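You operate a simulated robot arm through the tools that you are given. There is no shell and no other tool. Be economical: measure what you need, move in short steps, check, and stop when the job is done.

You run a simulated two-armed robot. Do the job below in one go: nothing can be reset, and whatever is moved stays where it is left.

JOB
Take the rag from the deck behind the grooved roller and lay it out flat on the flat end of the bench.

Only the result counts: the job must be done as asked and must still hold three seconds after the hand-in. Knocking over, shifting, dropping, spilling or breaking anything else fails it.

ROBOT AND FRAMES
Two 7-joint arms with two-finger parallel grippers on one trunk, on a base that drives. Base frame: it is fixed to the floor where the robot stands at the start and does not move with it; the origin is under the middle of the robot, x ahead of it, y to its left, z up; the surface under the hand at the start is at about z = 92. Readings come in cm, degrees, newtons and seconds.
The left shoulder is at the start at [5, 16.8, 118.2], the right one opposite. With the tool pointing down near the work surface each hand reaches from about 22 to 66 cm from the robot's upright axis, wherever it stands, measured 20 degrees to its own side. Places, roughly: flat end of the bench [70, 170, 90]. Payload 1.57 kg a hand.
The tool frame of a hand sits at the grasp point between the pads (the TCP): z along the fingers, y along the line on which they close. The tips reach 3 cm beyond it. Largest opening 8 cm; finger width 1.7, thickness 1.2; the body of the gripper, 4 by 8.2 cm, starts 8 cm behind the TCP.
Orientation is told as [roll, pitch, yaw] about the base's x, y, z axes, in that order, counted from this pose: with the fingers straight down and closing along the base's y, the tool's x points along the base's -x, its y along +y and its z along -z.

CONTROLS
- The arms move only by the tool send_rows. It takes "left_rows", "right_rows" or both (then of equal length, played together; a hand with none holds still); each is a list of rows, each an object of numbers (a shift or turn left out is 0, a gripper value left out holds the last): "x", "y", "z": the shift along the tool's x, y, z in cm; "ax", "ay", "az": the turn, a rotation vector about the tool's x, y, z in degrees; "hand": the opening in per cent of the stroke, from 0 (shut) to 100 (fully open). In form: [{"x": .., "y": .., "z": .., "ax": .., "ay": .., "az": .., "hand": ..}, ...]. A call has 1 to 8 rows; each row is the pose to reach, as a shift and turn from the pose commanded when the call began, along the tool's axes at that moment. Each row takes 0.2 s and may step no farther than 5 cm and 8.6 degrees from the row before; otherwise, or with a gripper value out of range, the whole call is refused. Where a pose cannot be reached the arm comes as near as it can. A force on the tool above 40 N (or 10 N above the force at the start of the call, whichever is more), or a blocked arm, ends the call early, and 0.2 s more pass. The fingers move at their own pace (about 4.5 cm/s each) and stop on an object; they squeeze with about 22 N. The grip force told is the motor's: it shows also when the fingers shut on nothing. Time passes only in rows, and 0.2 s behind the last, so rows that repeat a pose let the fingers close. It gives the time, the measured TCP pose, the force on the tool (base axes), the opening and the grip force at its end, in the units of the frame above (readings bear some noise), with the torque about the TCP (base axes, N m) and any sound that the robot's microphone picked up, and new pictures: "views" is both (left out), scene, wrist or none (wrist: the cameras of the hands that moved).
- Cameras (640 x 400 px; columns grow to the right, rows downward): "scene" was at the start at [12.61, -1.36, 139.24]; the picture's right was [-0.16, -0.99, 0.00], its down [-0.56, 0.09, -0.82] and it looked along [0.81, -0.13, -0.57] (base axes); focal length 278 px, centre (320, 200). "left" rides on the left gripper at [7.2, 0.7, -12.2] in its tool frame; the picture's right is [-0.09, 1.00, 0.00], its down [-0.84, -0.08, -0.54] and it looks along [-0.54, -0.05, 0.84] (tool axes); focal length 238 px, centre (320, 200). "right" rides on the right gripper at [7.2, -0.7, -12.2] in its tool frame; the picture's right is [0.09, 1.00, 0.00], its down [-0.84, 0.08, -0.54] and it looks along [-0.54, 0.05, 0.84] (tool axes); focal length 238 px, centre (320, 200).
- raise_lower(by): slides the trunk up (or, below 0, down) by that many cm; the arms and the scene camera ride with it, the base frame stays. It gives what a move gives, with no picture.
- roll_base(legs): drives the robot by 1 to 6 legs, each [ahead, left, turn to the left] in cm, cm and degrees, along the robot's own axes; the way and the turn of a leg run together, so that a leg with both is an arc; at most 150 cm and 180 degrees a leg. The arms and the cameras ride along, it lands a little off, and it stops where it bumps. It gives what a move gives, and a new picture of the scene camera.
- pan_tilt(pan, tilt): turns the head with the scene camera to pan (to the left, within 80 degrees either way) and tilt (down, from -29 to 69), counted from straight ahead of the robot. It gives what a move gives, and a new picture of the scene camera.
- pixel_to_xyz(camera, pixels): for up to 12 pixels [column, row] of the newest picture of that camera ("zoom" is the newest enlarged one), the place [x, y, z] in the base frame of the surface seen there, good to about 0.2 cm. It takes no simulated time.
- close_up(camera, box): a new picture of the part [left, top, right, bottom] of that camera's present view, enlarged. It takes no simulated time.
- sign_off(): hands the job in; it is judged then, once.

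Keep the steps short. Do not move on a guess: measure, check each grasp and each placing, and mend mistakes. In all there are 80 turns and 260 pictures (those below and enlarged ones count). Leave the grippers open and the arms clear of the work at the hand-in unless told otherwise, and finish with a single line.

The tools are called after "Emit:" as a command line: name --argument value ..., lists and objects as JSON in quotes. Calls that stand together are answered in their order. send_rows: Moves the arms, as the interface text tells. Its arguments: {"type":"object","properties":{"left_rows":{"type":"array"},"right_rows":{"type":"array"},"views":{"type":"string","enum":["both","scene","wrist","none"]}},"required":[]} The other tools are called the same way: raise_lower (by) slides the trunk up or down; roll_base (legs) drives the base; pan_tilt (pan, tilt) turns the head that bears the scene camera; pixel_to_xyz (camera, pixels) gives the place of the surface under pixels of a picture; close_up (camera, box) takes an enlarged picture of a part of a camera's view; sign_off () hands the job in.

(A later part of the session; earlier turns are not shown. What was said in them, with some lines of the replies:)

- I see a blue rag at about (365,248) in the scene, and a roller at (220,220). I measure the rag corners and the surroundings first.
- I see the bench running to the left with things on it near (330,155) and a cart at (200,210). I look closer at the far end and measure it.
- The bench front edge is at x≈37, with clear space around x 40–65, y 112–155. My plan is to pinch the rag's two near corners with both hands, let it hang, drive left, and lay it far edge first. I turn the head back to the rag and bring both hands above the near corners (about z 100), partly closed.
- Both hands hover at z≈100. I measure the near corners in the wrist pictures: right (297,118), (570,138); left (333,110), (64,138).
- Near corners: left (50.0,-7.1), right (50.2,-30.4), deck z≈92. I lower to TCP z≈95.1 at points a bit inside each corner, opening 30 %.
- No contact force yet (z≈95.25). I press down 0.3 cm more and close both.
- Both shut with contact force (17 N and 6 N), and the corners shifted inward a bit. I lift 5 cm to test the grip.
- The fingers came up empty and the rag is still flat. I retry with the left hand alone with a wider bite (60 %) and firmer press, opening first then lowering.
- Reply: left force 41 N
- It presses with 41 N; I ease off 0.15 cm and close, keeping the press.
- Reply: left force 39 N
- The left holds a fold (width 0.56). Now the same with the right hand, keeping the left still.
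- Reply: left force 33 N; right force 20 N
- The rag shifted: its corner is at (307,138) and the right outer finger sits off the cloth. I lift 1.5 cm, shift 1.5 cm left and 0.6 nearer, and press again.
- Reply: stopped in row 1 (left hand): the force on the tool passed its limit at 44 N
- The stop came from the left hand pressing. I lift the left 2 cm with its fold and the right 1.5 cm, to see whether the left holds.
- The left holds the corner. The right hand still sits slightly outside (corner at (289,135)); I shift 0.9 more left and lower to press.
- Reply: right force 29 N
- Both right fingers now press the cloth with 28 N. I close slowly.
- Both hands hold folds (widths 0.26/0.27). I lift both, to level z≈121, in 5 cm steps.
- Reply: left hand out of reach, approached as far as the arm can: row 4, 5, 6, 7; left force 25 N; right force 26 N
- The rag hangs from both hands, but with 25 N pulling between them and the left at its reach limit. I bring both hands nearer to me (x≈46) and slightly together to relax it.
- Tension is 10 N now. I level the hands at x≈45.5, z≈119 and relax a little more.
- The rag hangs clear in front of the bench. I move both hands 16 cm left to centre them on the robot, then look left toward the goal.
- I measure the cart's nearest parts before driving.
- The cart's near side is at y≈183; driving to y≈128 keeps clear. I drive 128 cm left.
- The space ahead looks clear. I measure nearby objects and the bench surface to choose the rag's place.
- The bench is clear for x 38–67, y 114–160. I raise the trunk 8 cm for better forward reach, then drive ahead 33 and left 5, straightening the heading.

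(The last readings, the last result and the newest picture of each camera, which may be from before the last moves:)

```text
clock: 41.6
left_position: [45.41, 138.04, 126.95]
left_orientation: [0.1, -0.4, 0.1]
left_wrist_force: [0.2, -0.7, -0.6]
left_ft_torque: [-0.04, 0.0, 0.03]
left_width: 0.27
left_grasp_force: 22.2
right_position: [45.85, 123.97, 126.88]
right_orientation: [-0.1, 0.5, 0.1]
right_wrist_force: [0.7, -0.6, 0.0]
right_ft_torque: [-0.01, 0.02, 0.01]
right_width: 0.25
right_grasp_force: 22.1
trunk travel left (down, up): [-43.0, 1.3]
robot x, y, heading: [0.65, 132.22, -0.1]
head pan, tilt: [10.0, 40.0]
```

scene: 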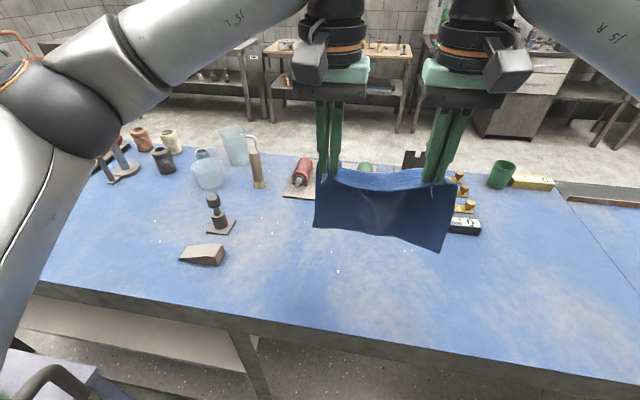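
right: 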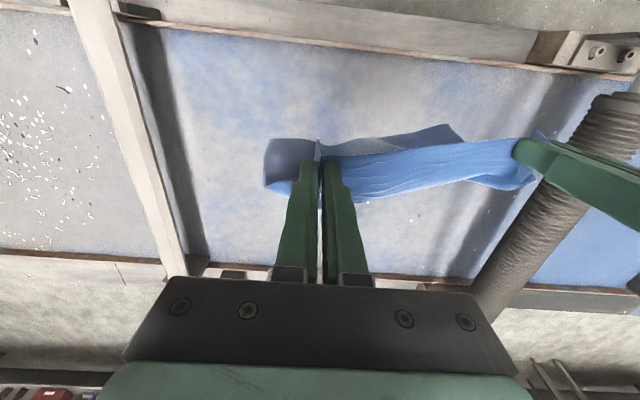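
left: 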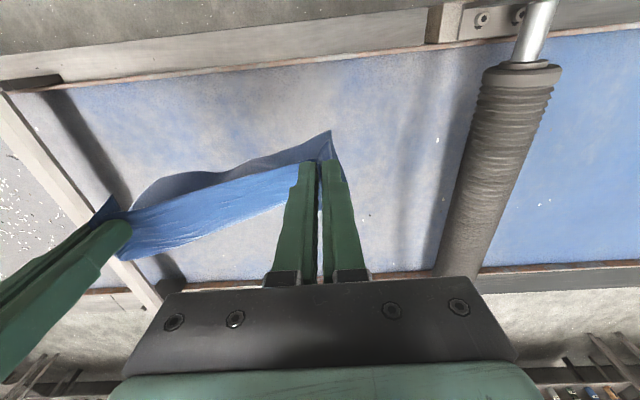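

I move both hands forward to x≈58 and down to z≈118.

Emit:
send_rows --left_rows '[{"x": -3, "z": 2}, {"x": -6, "z": 4}, {"x": -9, "z": 6}, {"x": -11, "z": 8}, {"x": -12.5, "z": 9}, {"x": -12.5, "z": 9}]' --right_rows '[{"x": -3, "z": 2}, {"x": -6, "z": 4}, {"x": -9, "z": 6}, {"x": -11, "z": 8}, {"x": -12.5, "z": 9}, {"x": -12.5, "z": 9}]'

```text
clock: 43.0
left_position: [57.64, 138.12, 118.12]
left_orientation: [0.1, -0.4, 0.0]
left_wrist_force: [0.5, 0.2, -1.1]
left_ft_torque: [0.02, 0.01, 0.03]
left_width: 0.22
left_grasp_force: 22.1
right_position: [58.22, 123.77, 117.76]
right_orientation: [-0.3, 0.2, -0.1]
right_wrist_force: [-0.4, -0.6, -0.3]
right_ft_torque: [-0.01, -0.07, 0.0]
right_width: 0.25
right_grasp_force: 22.1
trunk travel left (down, up): [-43.0, 1.3]
robot x, y, heading: [0.36, 131.96, -0.1]
head pan, tilt: [10.0, 40.0]
```

scene: 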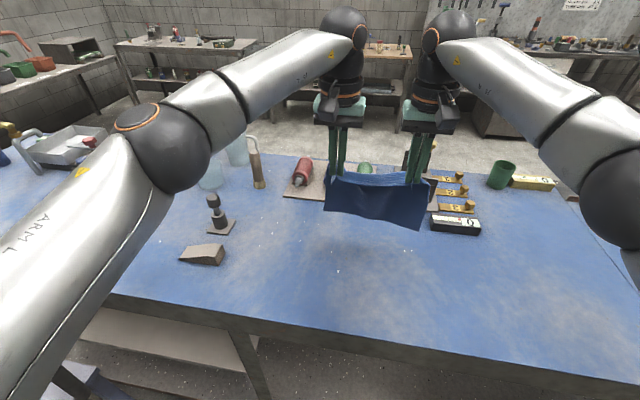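
right: 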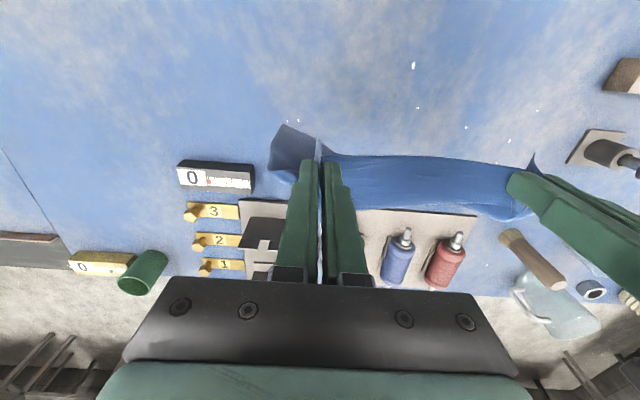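
left: 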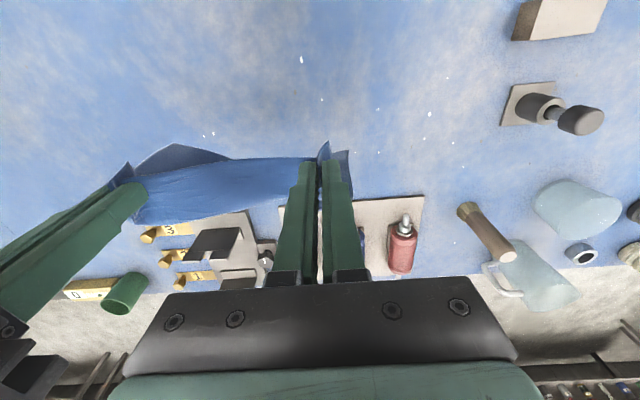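

I check where the rag's free lower corners hang: scene (326,211), (417,228), (370,219).

Emit:
pixel_to_xyz --camera "scene" --pixels '[[327, 209], [416, 226], [370, 217], [334, 178], [410, 183], [430, 229], [435, 215], [295, 195]]'

```text
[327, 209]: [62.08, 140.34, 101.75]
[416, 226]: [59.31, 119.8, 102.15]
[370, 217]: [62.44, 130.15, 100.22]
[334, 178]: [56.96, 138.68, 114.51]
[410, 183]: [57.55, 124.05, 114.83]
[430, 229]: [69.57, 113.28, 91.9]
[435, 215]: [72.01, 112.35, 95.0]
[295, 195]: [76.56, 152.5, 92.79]
```

The free edge is at z≈101, x≈61. I lower 9.3 cm so it just touches the bench.

Emit:
send_rows --left_rows '[{"z": 3}, {"z": 6}, {"z": 8}, {"z": 9.3}, {"z": 9.3}]' --right_rows '[{"z": 3}, {"z": 6}, {"z": 8}, {"z": 9.0}, {"z": 9.0}]' --views "scene"

Emit:
close_up --camera "scene" --box '[280, 150, 480, 275]'

```text
clock: 44.2
left_position: [58.0, 138.08, 108.77]
left_orientation: [0.1, -0.4, 0.1]
left_wrist_force: [0.2, -0.7, 0.9]
left_ft_torque: [0.0, 0.01, -0.03]
left_width: 0.25
left_grasp_force: 22.0
right_position: [58.23, 123.93, 108.83]
right_orientation: [-0.2, 0.3, 0.0]
right_wrist_force: [0.1, 0.0, 0.5]
right_ft_torque: [0.02, 0.02, 0.02]
right_width: 0.25
right_grasp_force: 21.9
trunk travel left (down, up): [-43.0, 1.3]
robot x, y, heading: [0.35, 131.88, 0.1]
head pan, tilt: [10.0, 40.0]
```

scene: 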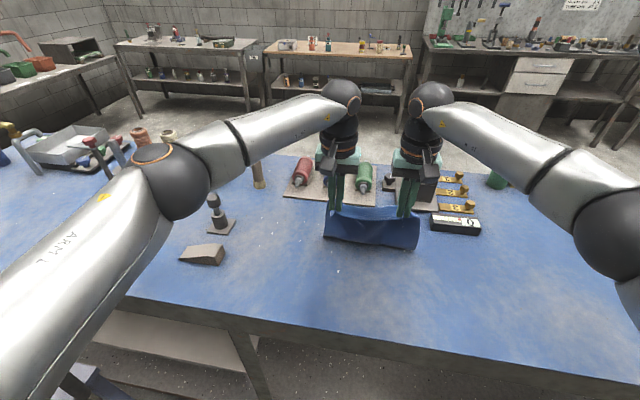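

```text
3.20 times, centred on (380, 212) of scene
```

zoom: 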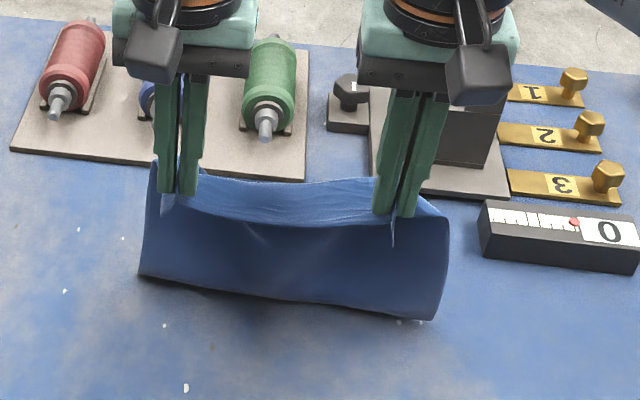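

I measure the rag's profile in this enlarged picture to see whether its lower edge touches.

Emit:
pixel_to_xyz --camera "zoom" --pixels '[[145, 268], [432, 312], [300, 295], [300, 260], [300, 225], [300, 200], [160, 200], [435, 240], [300, 185], [418, 205], [395, 320]]'

Emit:
close_up --camera "left" --box '[40, 80, 440, 330]'

Emit:
close_up --camera "right" --box '[200, 60, 600, 310]'

```text
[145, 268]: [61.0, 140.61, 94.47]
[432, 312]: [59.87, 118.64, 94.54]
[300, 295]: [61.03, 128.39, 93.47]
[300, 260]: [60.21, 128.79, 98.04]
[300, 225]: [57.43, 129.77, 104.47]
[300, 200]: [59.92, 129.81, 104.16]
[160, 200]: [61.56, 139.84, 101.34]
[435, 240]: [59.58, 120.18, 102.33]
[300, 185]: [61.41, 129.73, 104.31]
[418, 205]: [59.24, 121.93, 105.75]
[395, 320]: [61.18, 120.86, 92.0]
```

```text
1.60 times, centred on (240, 205) of left
```

zoom: 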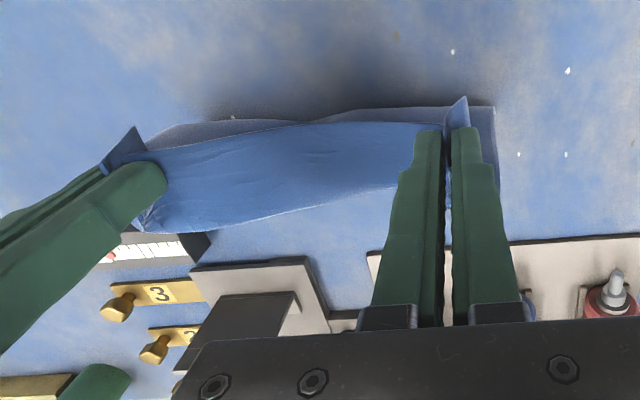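

```text
1.60 times, centred on (400, 185) of right
```

zoom: 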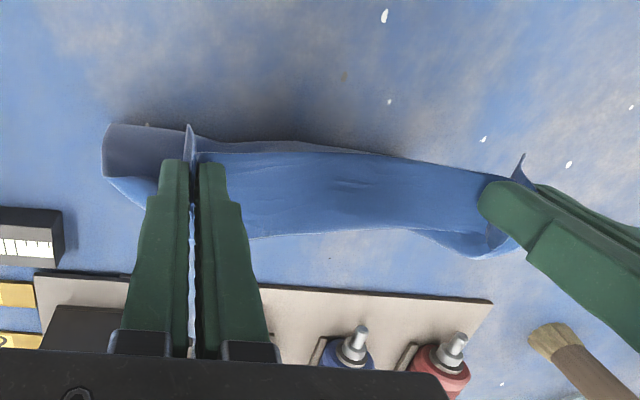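

The rag hangs properly: near edge in the hands, free edge at x≈61, z≈93.5–94.5. Now I lower while drawing back, laying it from the far edge toward me.

Emit:
send_rows --left_rows '[{"z": 2}, {"x": 1.5, "z": 3}, {"x": 4, "z": 4}, {"x": 7, "z": 5.5}, {"x": 9, "z": 7}]' --right_rows '[{"z": 2}, {"x": 1.5, "z": 3}, {"x": 4, "z": 4}, {"x": 7, "z": 5.5}, {"x": 9, "z": 7}]' --views "scene"

Emit:
close_up --camera "scene" --box '[280, 150, 480, 275]'

Emit:
close_up --camera "left" --box '[0, 0, 640, 400]'

```text
clock: 45.4
left_position: [49.13, 137.97, 101.68]
left_orientation: [-0.1, -0.4, 0.1]
left_wrist_force: [0.2, -0.1, -0.8]
left_ft_torque: [-0.02, 0.01, 0.02]
left_width: 0.27
left_grasp_force: 22.0
right_position: [49.06, 124.0, 101.97]
right_orientation: [-0.1, 0.4, 0.0]
right_wrist_force: [-0.7, 0.4, 0.9]
right_ft_torque: [0.04, 0.0, -0.01]
right_width: 0.28
right_grasp_force: 22.0
trunk travel left (down, up): [-43.0, 1.3]
robot x, y, heading: [0.54, 131.75, 0.1]
head pan, tilt: [10.0, 40.0]
```

scene: 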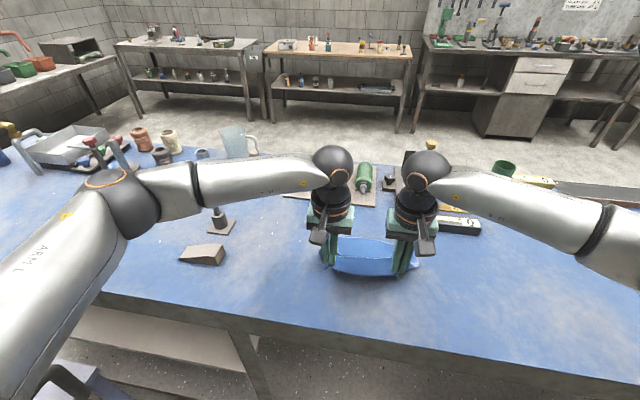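

```text
3.20 times, centred on (380, 212) of scene
```

zoom: 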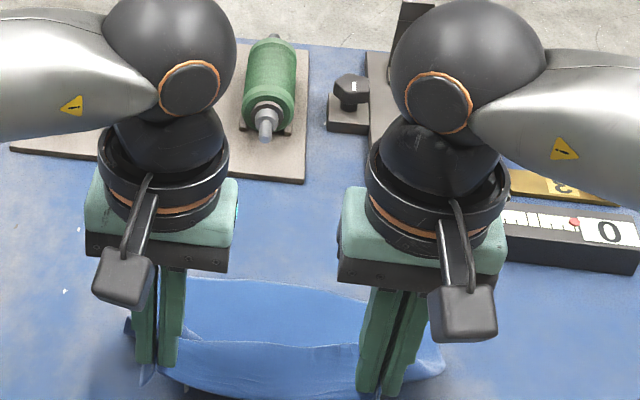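

```text
1.00 times, centred on (320, 200) of left (not enlarged: the box is as wide or as high as the picture)
```

zoom: 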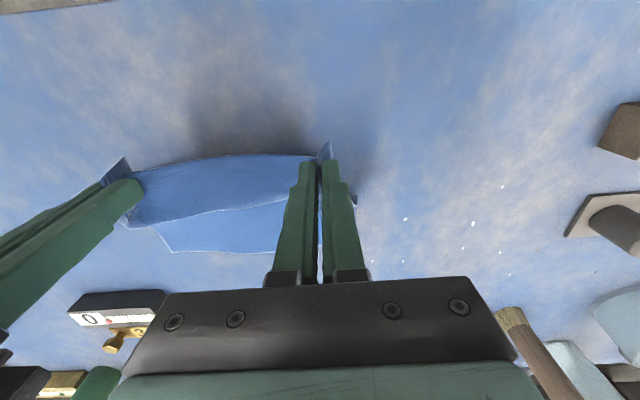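

The far part is down on the bench. I measure where the far edge lies (left view (170,250), (230,252), (270,252)).

Emit:
pixel_to_xyz --camera "left" --pixels '[[172, 248], [230, 250], [268, 250], [220, 225], [200, 190], [230, 160]]'

```text
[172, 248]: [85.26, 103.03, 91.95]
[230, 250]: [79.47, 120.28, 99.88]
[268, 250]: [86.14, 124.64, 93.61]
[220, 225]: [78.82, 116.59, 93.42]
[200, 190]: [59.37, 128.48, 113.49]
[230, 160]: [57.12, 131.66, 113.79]
```

That used an older picture; I ask again on the newest enlarged one.

Emit:
pixel_to_xyz --camera "zoom" --pixels '[[172, 248], [230, 250], [268, 250], [220, 225], [200, 190], [230, 160]]'

```text
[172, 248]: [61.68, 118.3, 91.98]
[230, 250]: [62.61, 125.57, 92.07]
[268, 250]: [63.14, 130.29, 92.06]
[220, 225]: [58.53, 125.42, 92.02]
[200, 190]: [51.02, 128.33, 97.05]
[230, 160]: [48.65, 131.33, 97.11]
```

The far edge lies at x≈62–63, flat. I go on lowering and drawing back to x≈43.5, z≈95.3, spreading slightly.

Emit:
send_rows --left_rows '[{"x": 2.5, "z": 2}, {"x": 4, "z": 4, "y": 0.1}, {"x": 5, "z": 5.5, "y": 0.2}, {"x": 5.5, "z": 6.2, "y": 0.2}, {"x": 5.7, "z": 6.5, "y": 0.2}]' --right_rows '[{"x": 2.5, "z": 2}, {"x": 4, "z": 4, "y": -0.1}, {"x": 5, "z": 5.5, "y": -0.2}, {"x": 5.5, "z": 6.4, "y": -0.2}, {"x": 5.7, "z": 6.7, "y": -0.2}]'

```text
clock: 46.6
left_position: [43.48, 138.4, 95.16]
left_orientation: [0.0, -0.6, 0.1]
left_wrist_force: [0.5, -0.6, 2.6]
left_ft_torque: [-0.02, -0.02, 0.02]
left_width: 0.26
left_grasp_force: 22.0
right_position: [43.47, 123.69, 95.2]
right_orientation: [-0.2, 0.3, -0.1]
right_wrist_force: [0.0, 0.4, 1.0]
right_ft_torque: [-0.01, -0.05, -0.02]
right_width: 0.23
right_grasp_force: 21.9
trunk travel left (down, up): [-43.0, 1.3]
robot x, y, heading: [0.72, 132.19, 0.2]
head pan, tilt: [10.0, 40.0]
```

scene: 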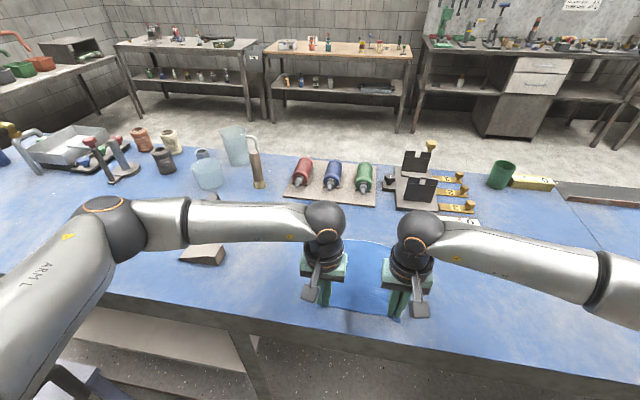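
right: 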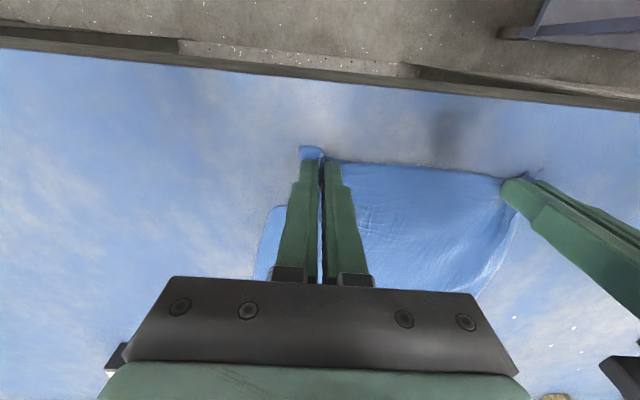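
left: 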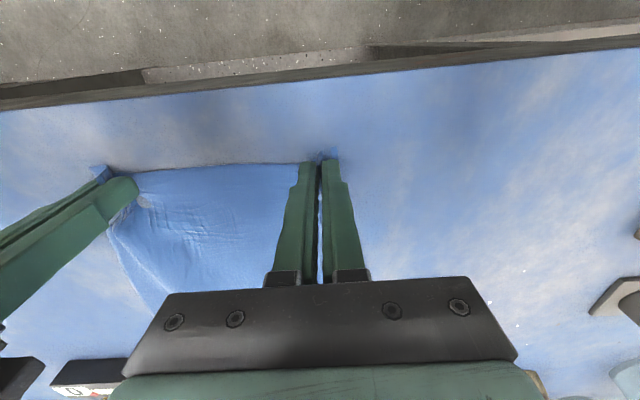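

The rag lies well spread. I open both hands to 60 % with tips lightly on the bench, which should spread the folds back out.

Emit:
send_rows --left_rows '[{"hand": 15}, {"hand": 30}, {"hand": 45}, {"hand": 60}, {"hand": 60}]' --right_rows '[{"hand": 15}, {"hand": 30}, {"hand": 45}, {"hand": 60}, {"hand": 60}]' --views "wrist"

```text
clock: 47.8
left_position: [43.53, 138.36, 95.16]
left_orientation: [0.1, -0.6, 0.1]
left_wrist_force: [0.5, 1.6, 3.7]
left_ft_torque: [-0.04, -0.04, -0.01]
left_width: 4.51
left_grasp_force: 0.0
right_position: [43.51, 123.77, 95.19]
right_orientation: [-0.2, 0.3, -0.1]
right_wrist_force: [-0.5, -0.2, 1.3]
right_ft_torque: [0.03, -0.02, 0.0]
right_width: 4.73
right_grasp_force: 0.0
trunk travel left (down, up): [-43.0, 1.3]
robot x, y, heading: [0.25, 131.84, 0.0]
head pan, tilt: [10.0, 40.0]
```

right: 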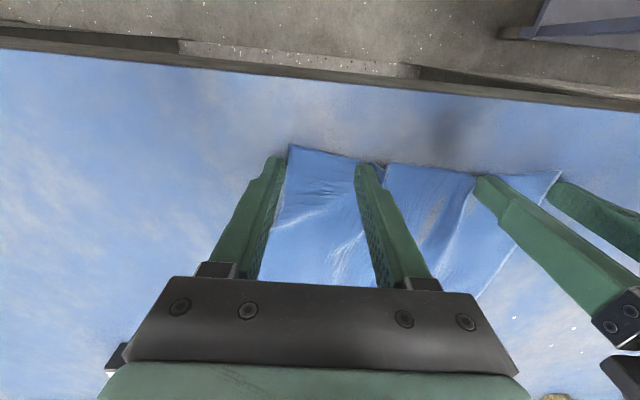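
left: 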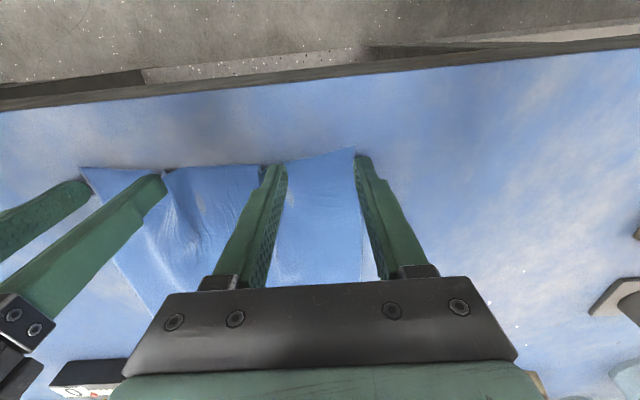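

The folds opened out. Now I lift both hands straight up 12 cm.

Emit:
send_rows --left_rows '[{"z": -1}, {"z": -4}, {"z": -8}, {"z": -12}, {"z": -12}]' --right_rows '[{"z": -1}, {"z": -4}, {"z": -8}, {"z": -12}, {"z": -12}]'

Emit:
close_up --camera "left" --box '[60, 80, 440, 320]'

Emit:
close_up --camera "right" --box '[220, 80, 600, 320]'

```text
clock: 49.0
left_position: [43.24, 138.18, 107.04]
left_orientation: [0.1, -0.5, 0.1]
left_wrist_force: [-0.9, 0.6, 0.1]
left_ft_torque: [0.0, 0.03, 0.02]
left_width: 4.77
left_grasp_force: 0.0
right_position: [43.81, 123.76, 107.18]
right_orientation: [-0.3, 0.4, 0.0]
right_wrist_force: [0.1, -0.7, -0.2]
right_ft_torque: [0.02, 0.02, 0.0]
right_width: 4.76
right_grasp_force: 0.0
trunk travel left (down, up): [-43.0, 1.3]
robot x, y, heading: [0.5, 131.69, -0.1]
head pan, tilt: [10.0, 40.0]
```

scene: 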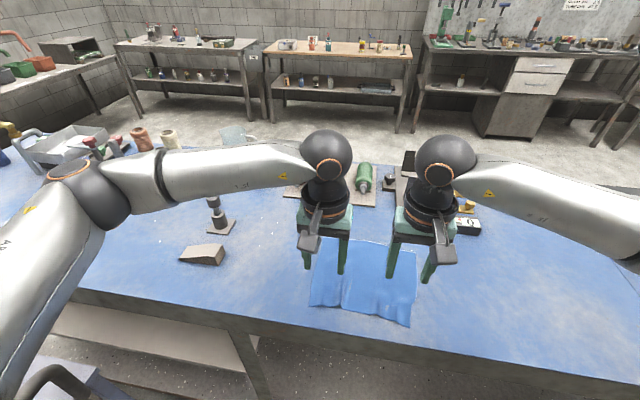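
right: 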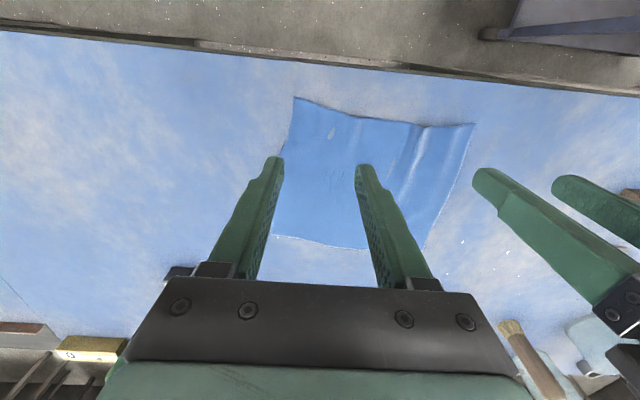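
left: 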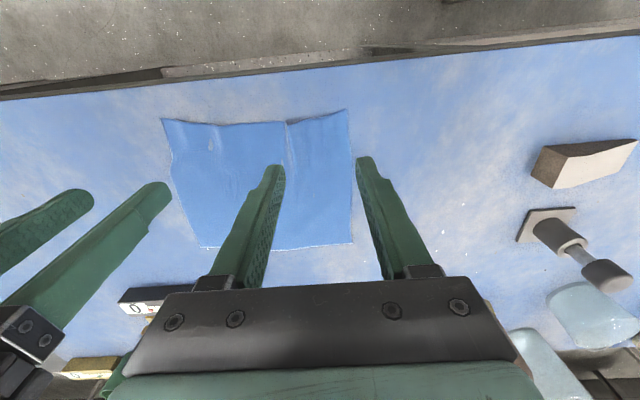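

```text
1.67 times, centred on (250, 200) of left
```

zoom: 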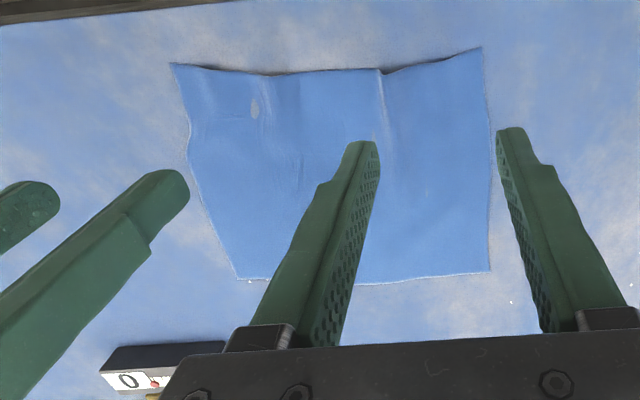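

```text
1.67 times, centred on (410, 200) of right
```

zoom: 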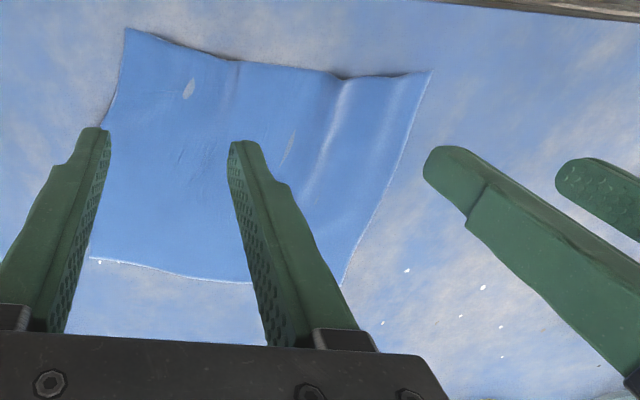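

The rag is nearly flat with one wrinkle near its left third. I measure corners and wrinkle height in the left picture.

Emit:
pixel_to_xyz --camera "left" --pixels '[[164, 121], [345, 112], [350, 241], [202, 245], [287, 124], [288, 150], [283, 165], [300, 150], [230, 128], [215, 145], [240, 160], [250, 126]]'

Emit:
pixel_to_xyz --camera "right" --pixels '[[296, 101], [470, 126], [330, 135], [417, 130], [410, 165], [425, 130], [400, 190], [390, 140], [430, 180], [360, 120]]'

```text
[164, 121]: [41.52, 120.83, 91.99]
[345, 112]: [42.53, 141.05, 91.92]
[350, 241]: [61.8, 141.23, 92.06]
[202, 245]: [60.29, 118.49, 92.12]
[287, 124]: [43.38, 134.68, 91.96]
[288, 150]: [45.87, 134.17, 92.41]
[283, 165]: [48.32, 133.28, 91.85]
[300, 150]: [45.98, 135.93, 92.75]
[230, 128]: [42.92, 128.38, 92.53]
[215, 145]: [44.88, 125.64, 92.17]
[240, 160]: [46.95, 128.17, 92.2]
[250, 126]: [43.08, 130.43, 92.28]
```

```text
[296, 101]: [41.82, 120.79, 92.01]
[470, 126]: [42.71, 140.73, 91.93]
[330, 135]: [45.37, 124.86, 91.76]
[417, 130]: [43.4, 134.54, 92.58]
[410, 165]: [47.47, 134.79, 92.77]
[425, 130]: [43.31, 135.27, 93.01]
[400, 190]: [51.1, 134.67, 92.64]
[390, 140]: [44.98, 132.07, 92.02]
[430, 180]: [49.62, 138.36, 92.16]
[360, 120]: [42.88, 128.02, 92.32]
```

The near edge is about 20 cm wide against 23 originally, with a ridge up to 1 cm. I will press closed fingertips near both near corners and draw them outward. First I hover, closed.

Emit:
send_rows --left_rows '[{"x": -0.6, "y": 0.8, "z": 3, "hand": 0}, {"x": -1.3, "y": 1.5, "z": 6, "hand": 0}, {"x": -1.3, "y": 1.5, "z": 9.5, "hand": 0}, {"x": -1.3, "y": 1.5, "z": 11.3, "hand": 0}, {"x": -1.3, "y": 1.5, "z": 12.0, "hand": 0}]' --right_rows '[{"y": -0.7, "z": 3, "hand": 0}, {"y": -1.3, "z": 6, "hand": 0}, {"y": -1.3, "z": 9.5, "hand": 0}, {"y": -1.3, "z": 11.3, "hand": 0}, {"y": -1.3, "z": 12.1, "hand": 0}]' --views "wrist"

```text
clock: 50.2
left_position: [44.59, 139.82, 95.27]
left_orientation: [0.1, -0.5, 0.1]
left_wrist_force: [0.0, 0.2, 1.4]
left_ft_torque: [0.01, -0.03, -0.02]
left_width: 0.0
left_grasp_force: 21.0
right_position: [43.5, 122.56, 95.08]
right_orientation: [-0.1, 0.1, 0.0]
right_wrist_force: [-0.7, -0.6, 12.4]
right_ft_torque: [-0.03, 0.02, 0.01]
right_width: 0.0
right_grasp_force: 21.0
trunk travel left (down, up): [-43.0, 1.3]
robot x, y, heading: [0.49, 132.13, 0.0]
head pan, tilt: [10.0, 40.0]
```

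right: 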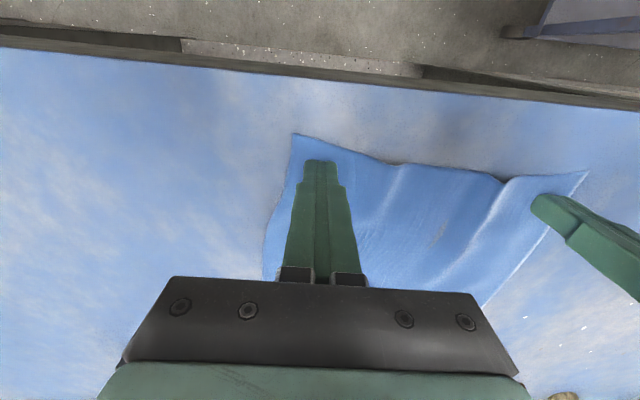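
left: 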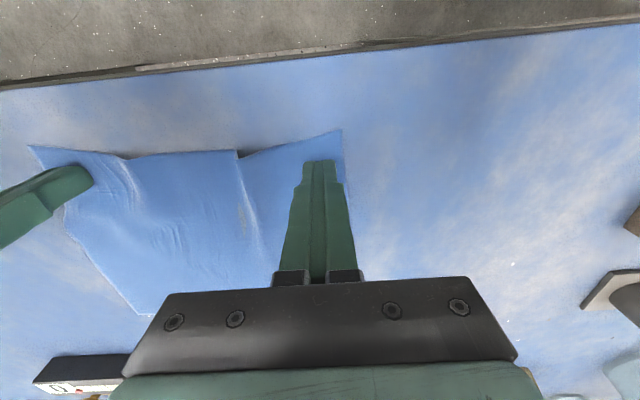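

Both tips sit on the rag. I press a bit more on the left (0.35 cm) and right (0.15), and draw outward 1.6 and 1.2 cm.

Emit:
send_rows --left_rows '[{"z": 0.4}, {"z": 0.45, "y": 0.4}, {"z": 0.45, "y": 0.8}, {"z": 0.45, "y": 1.2}, {"z": 0.45, "y": 1.6}, {"z": 0.45, "y": 1.6}]' --right_rows '[{"z": 0.15}, {"z": 0.2, "y": -0.3}, {"z": 0.2, "y": -0.6}, {"z": 0.2, "y": -0.9}, {"z": 0.2, "y": -1.2}, {"z": 0.2, "y": -1.2}]' --views "wrist"

```text
clock: 51.6
left_position: [44.59, 141.04, 95.08]
left_orientation: [-0.3, -0.9, 0.1]
left_wrist_force: [-0.1, -10.0, 30.1]
left_ft_torque: [-0.28, 0.14, 0.03]
left_width: 0.0
left_grasp_force: 21.5
right_position: [43.21, 121.18, 95.21]
right_orientation: [0.0, 0.1, -0.1]
right_wrist_force: [-1.8, 6.9, 19.8]
right_ft_torque: [0.21, 0.06, 0.02]
right_width: 0.01
right_grasp_force: 21.8
trunk travel left (down, up): [-43.0, 1.3]
robot x, y, heading: [0.29, 132.08, -0.1]
head pan, tilt: [10.0, 40.0]
```

right: 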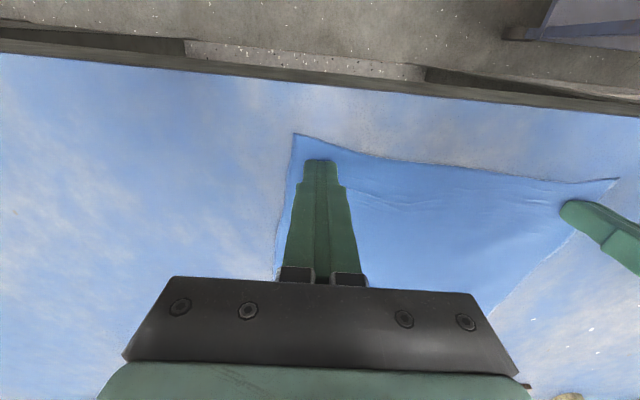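
left: 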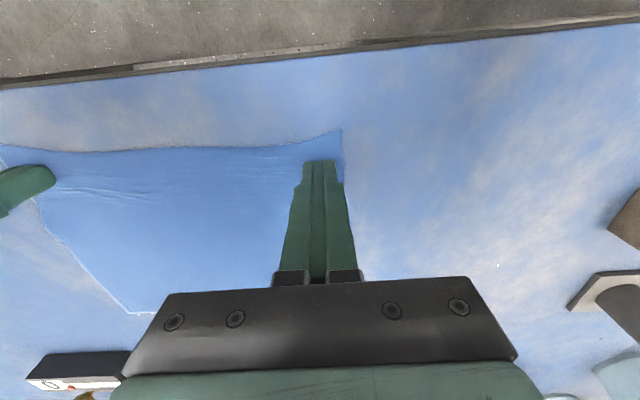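

The wrinkle is gone. I lift both hands, drawing straight up, open, then back off.

Emit:
send_rows --left_rows '[{"z": -0.5}, {"z": -3}, {"z": -7}, {"z": -12}, {"z": -15, "hand": 100}, {"z": -15, "hand": 100}]' --right_rows '[{"z": -0.5}, {"z": -3}, {"z": -7}, {"z": -12}, {"z": -15, "hand": 100}, {"z": -15, "hand": 100}]' --views "none"

Emit:
roll_base --legs '[[-25, 0, 0]]'

Emit:
close_up --camera "scene" --box '[200, 100, 520, 300]'

```text
clock: 53.0
left_position: [44.65, 141.4, 109.96]
left_orientation: [0.1, -0.4, 0.0]
left_wrist_force: [-0.3, 1.0, 0.2]
left_ft_torque: [0.01, 0.01, -0.02]
left_width: 4.98
left_grasp_force: 0.0
right_position: [43.58, 121.32, 109.78]
right_orientation: [-0.2, 0.5, 0.0]
right_wrist_force: [0.4, -0.3, 0.3]
right_ft_torque: [0.01, -0.05, 0.0]
right_width: 4.97
right_grasp_force: 0.1
trunk travel left (down, up): [-43.0, 1.3]
robot x, y, heading: [0.32, 131.98, -0.1]
head pan, tilt: [10.0, 40.0]
```

```text
clock: 54.9
left_position: [19.77, 141.4, 109.89]
left_orientation: [0.1, -0.5, 0.3]
left_wrist_force: [-0.8, -0.7, -0.9]
left_ft_torque: [0.04, -0.01, 0.01]
left_width: 8.0
left_grasp_force: 0.1
right_position: [18.73, 121.55, 109.87]
right_orientation: [-0.2, 0.2, 0.1]
right_wrist_force: [0.1, 0.3, 0.8]
right_ft_torque: [-0.01, -0.03, 0.01]
right_width: 8.02
right_grasp_force: 0.1
trunk travel left (down, up): [-43.0, 1.3]
robot x, y, heading: [-24.68, 131.89, 0.2]
head pan, tilt: [10.0, 40.0]
```

scene: 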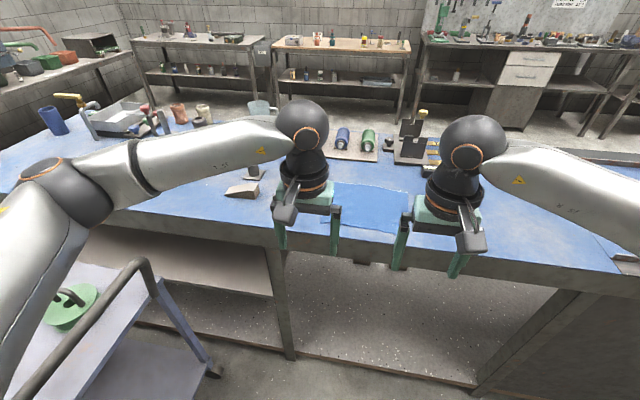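

```text
2.00 times, centred on (360, 200) of scene
```

zoom: 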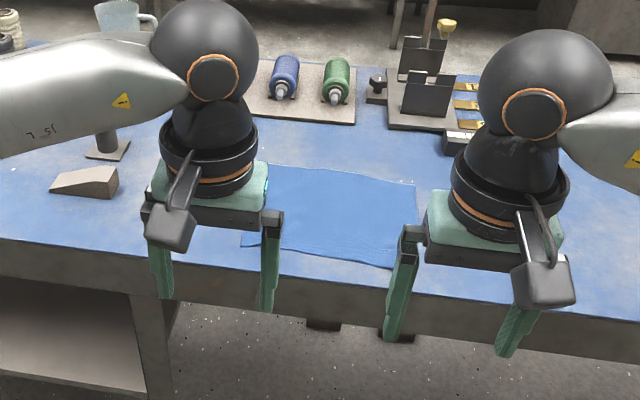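

The rag looks flat; the left hand hides a part. I check with the wrist cameras.

Emit:
send_rows --left_rows '[{"y": 4}, {"y": 8}, {"y": 8}]'

Emit:
close_up --camera "scene" --box '[290, 160, 450, 260]'

Emit:
pixel_to_xyz --camera "zoom" --pixels '[[150, 100], [200, 120], [250, 120], [300, 120], [300, 180], [200, 160], [350, 200], [400, 220], [400, 130], [120, 180], [170, 190], [250, 200]]'

```text
clock: 55.7
left_position: [19.63, 149.61, 110.18]
left_orientation: [0.1, -0.4, 0.0]
left_wrist_force: [0.0, 0.0, 0.1]
left_ft_torque: [0.0, 0.01, 0.0]
left_width: 8.02
left_grasp_force: 0.3
right_position: [18.86, 121.26, 109.8]
right_orientation: [-0.3, 0.4, 0.1]
right_wrist_force: [0.0, -0.2, -0.8]
right_ft_torque: [0.01, 0.03, 0.0]
right_width: 7.98
right_grasp_force: 0.0
trunk travel left (down, up): [-43.0, 1.3]
robot x, y, heading: [-24.57, 132.7, 0.1]
head pan, tilt: [10.0, 40.0]
```

scene: 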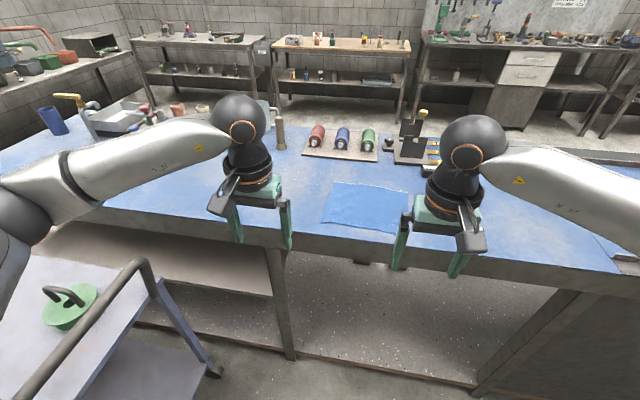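
left: 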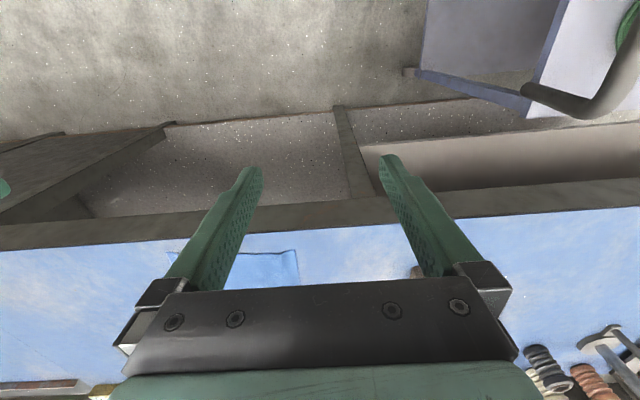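

```text
4.00 times, centred on (370, 210) of scene
```

zoom: 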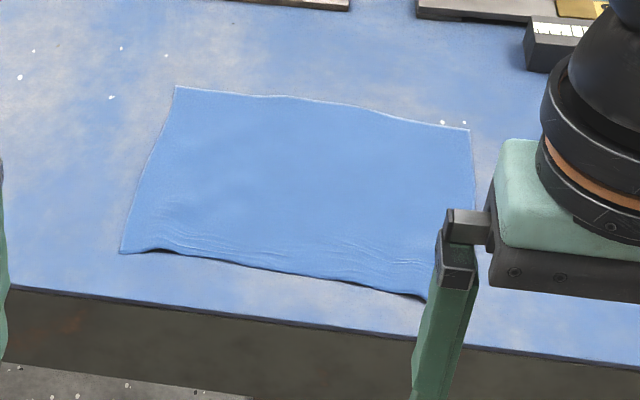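

```text
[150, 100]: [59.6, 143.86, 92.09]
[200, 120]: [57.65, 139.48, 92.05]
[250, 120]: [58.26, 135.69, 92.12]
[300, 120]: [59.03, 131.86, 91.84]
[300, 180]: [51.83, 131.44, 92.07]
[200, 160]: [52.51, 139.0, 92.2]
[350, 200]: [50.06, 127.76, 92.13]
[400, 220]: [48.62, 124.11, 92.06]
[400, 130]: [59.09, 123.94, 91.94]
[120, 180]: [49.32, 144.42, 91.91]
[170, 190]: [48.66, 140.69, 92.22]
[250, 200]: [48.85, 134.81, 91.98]
```

The rag lies flat: every point measured on it is at z≈92, over x 42–62, y 119–142. The grippers are open and clear, and nothing else looks moved, so I hand in.

Emit:
sign_off

```text
The job is handed in.
```

The rag lies flat on the flat end of the bench, both grippers are open and clear of it, nothing else looks moved, and the job is handed in.
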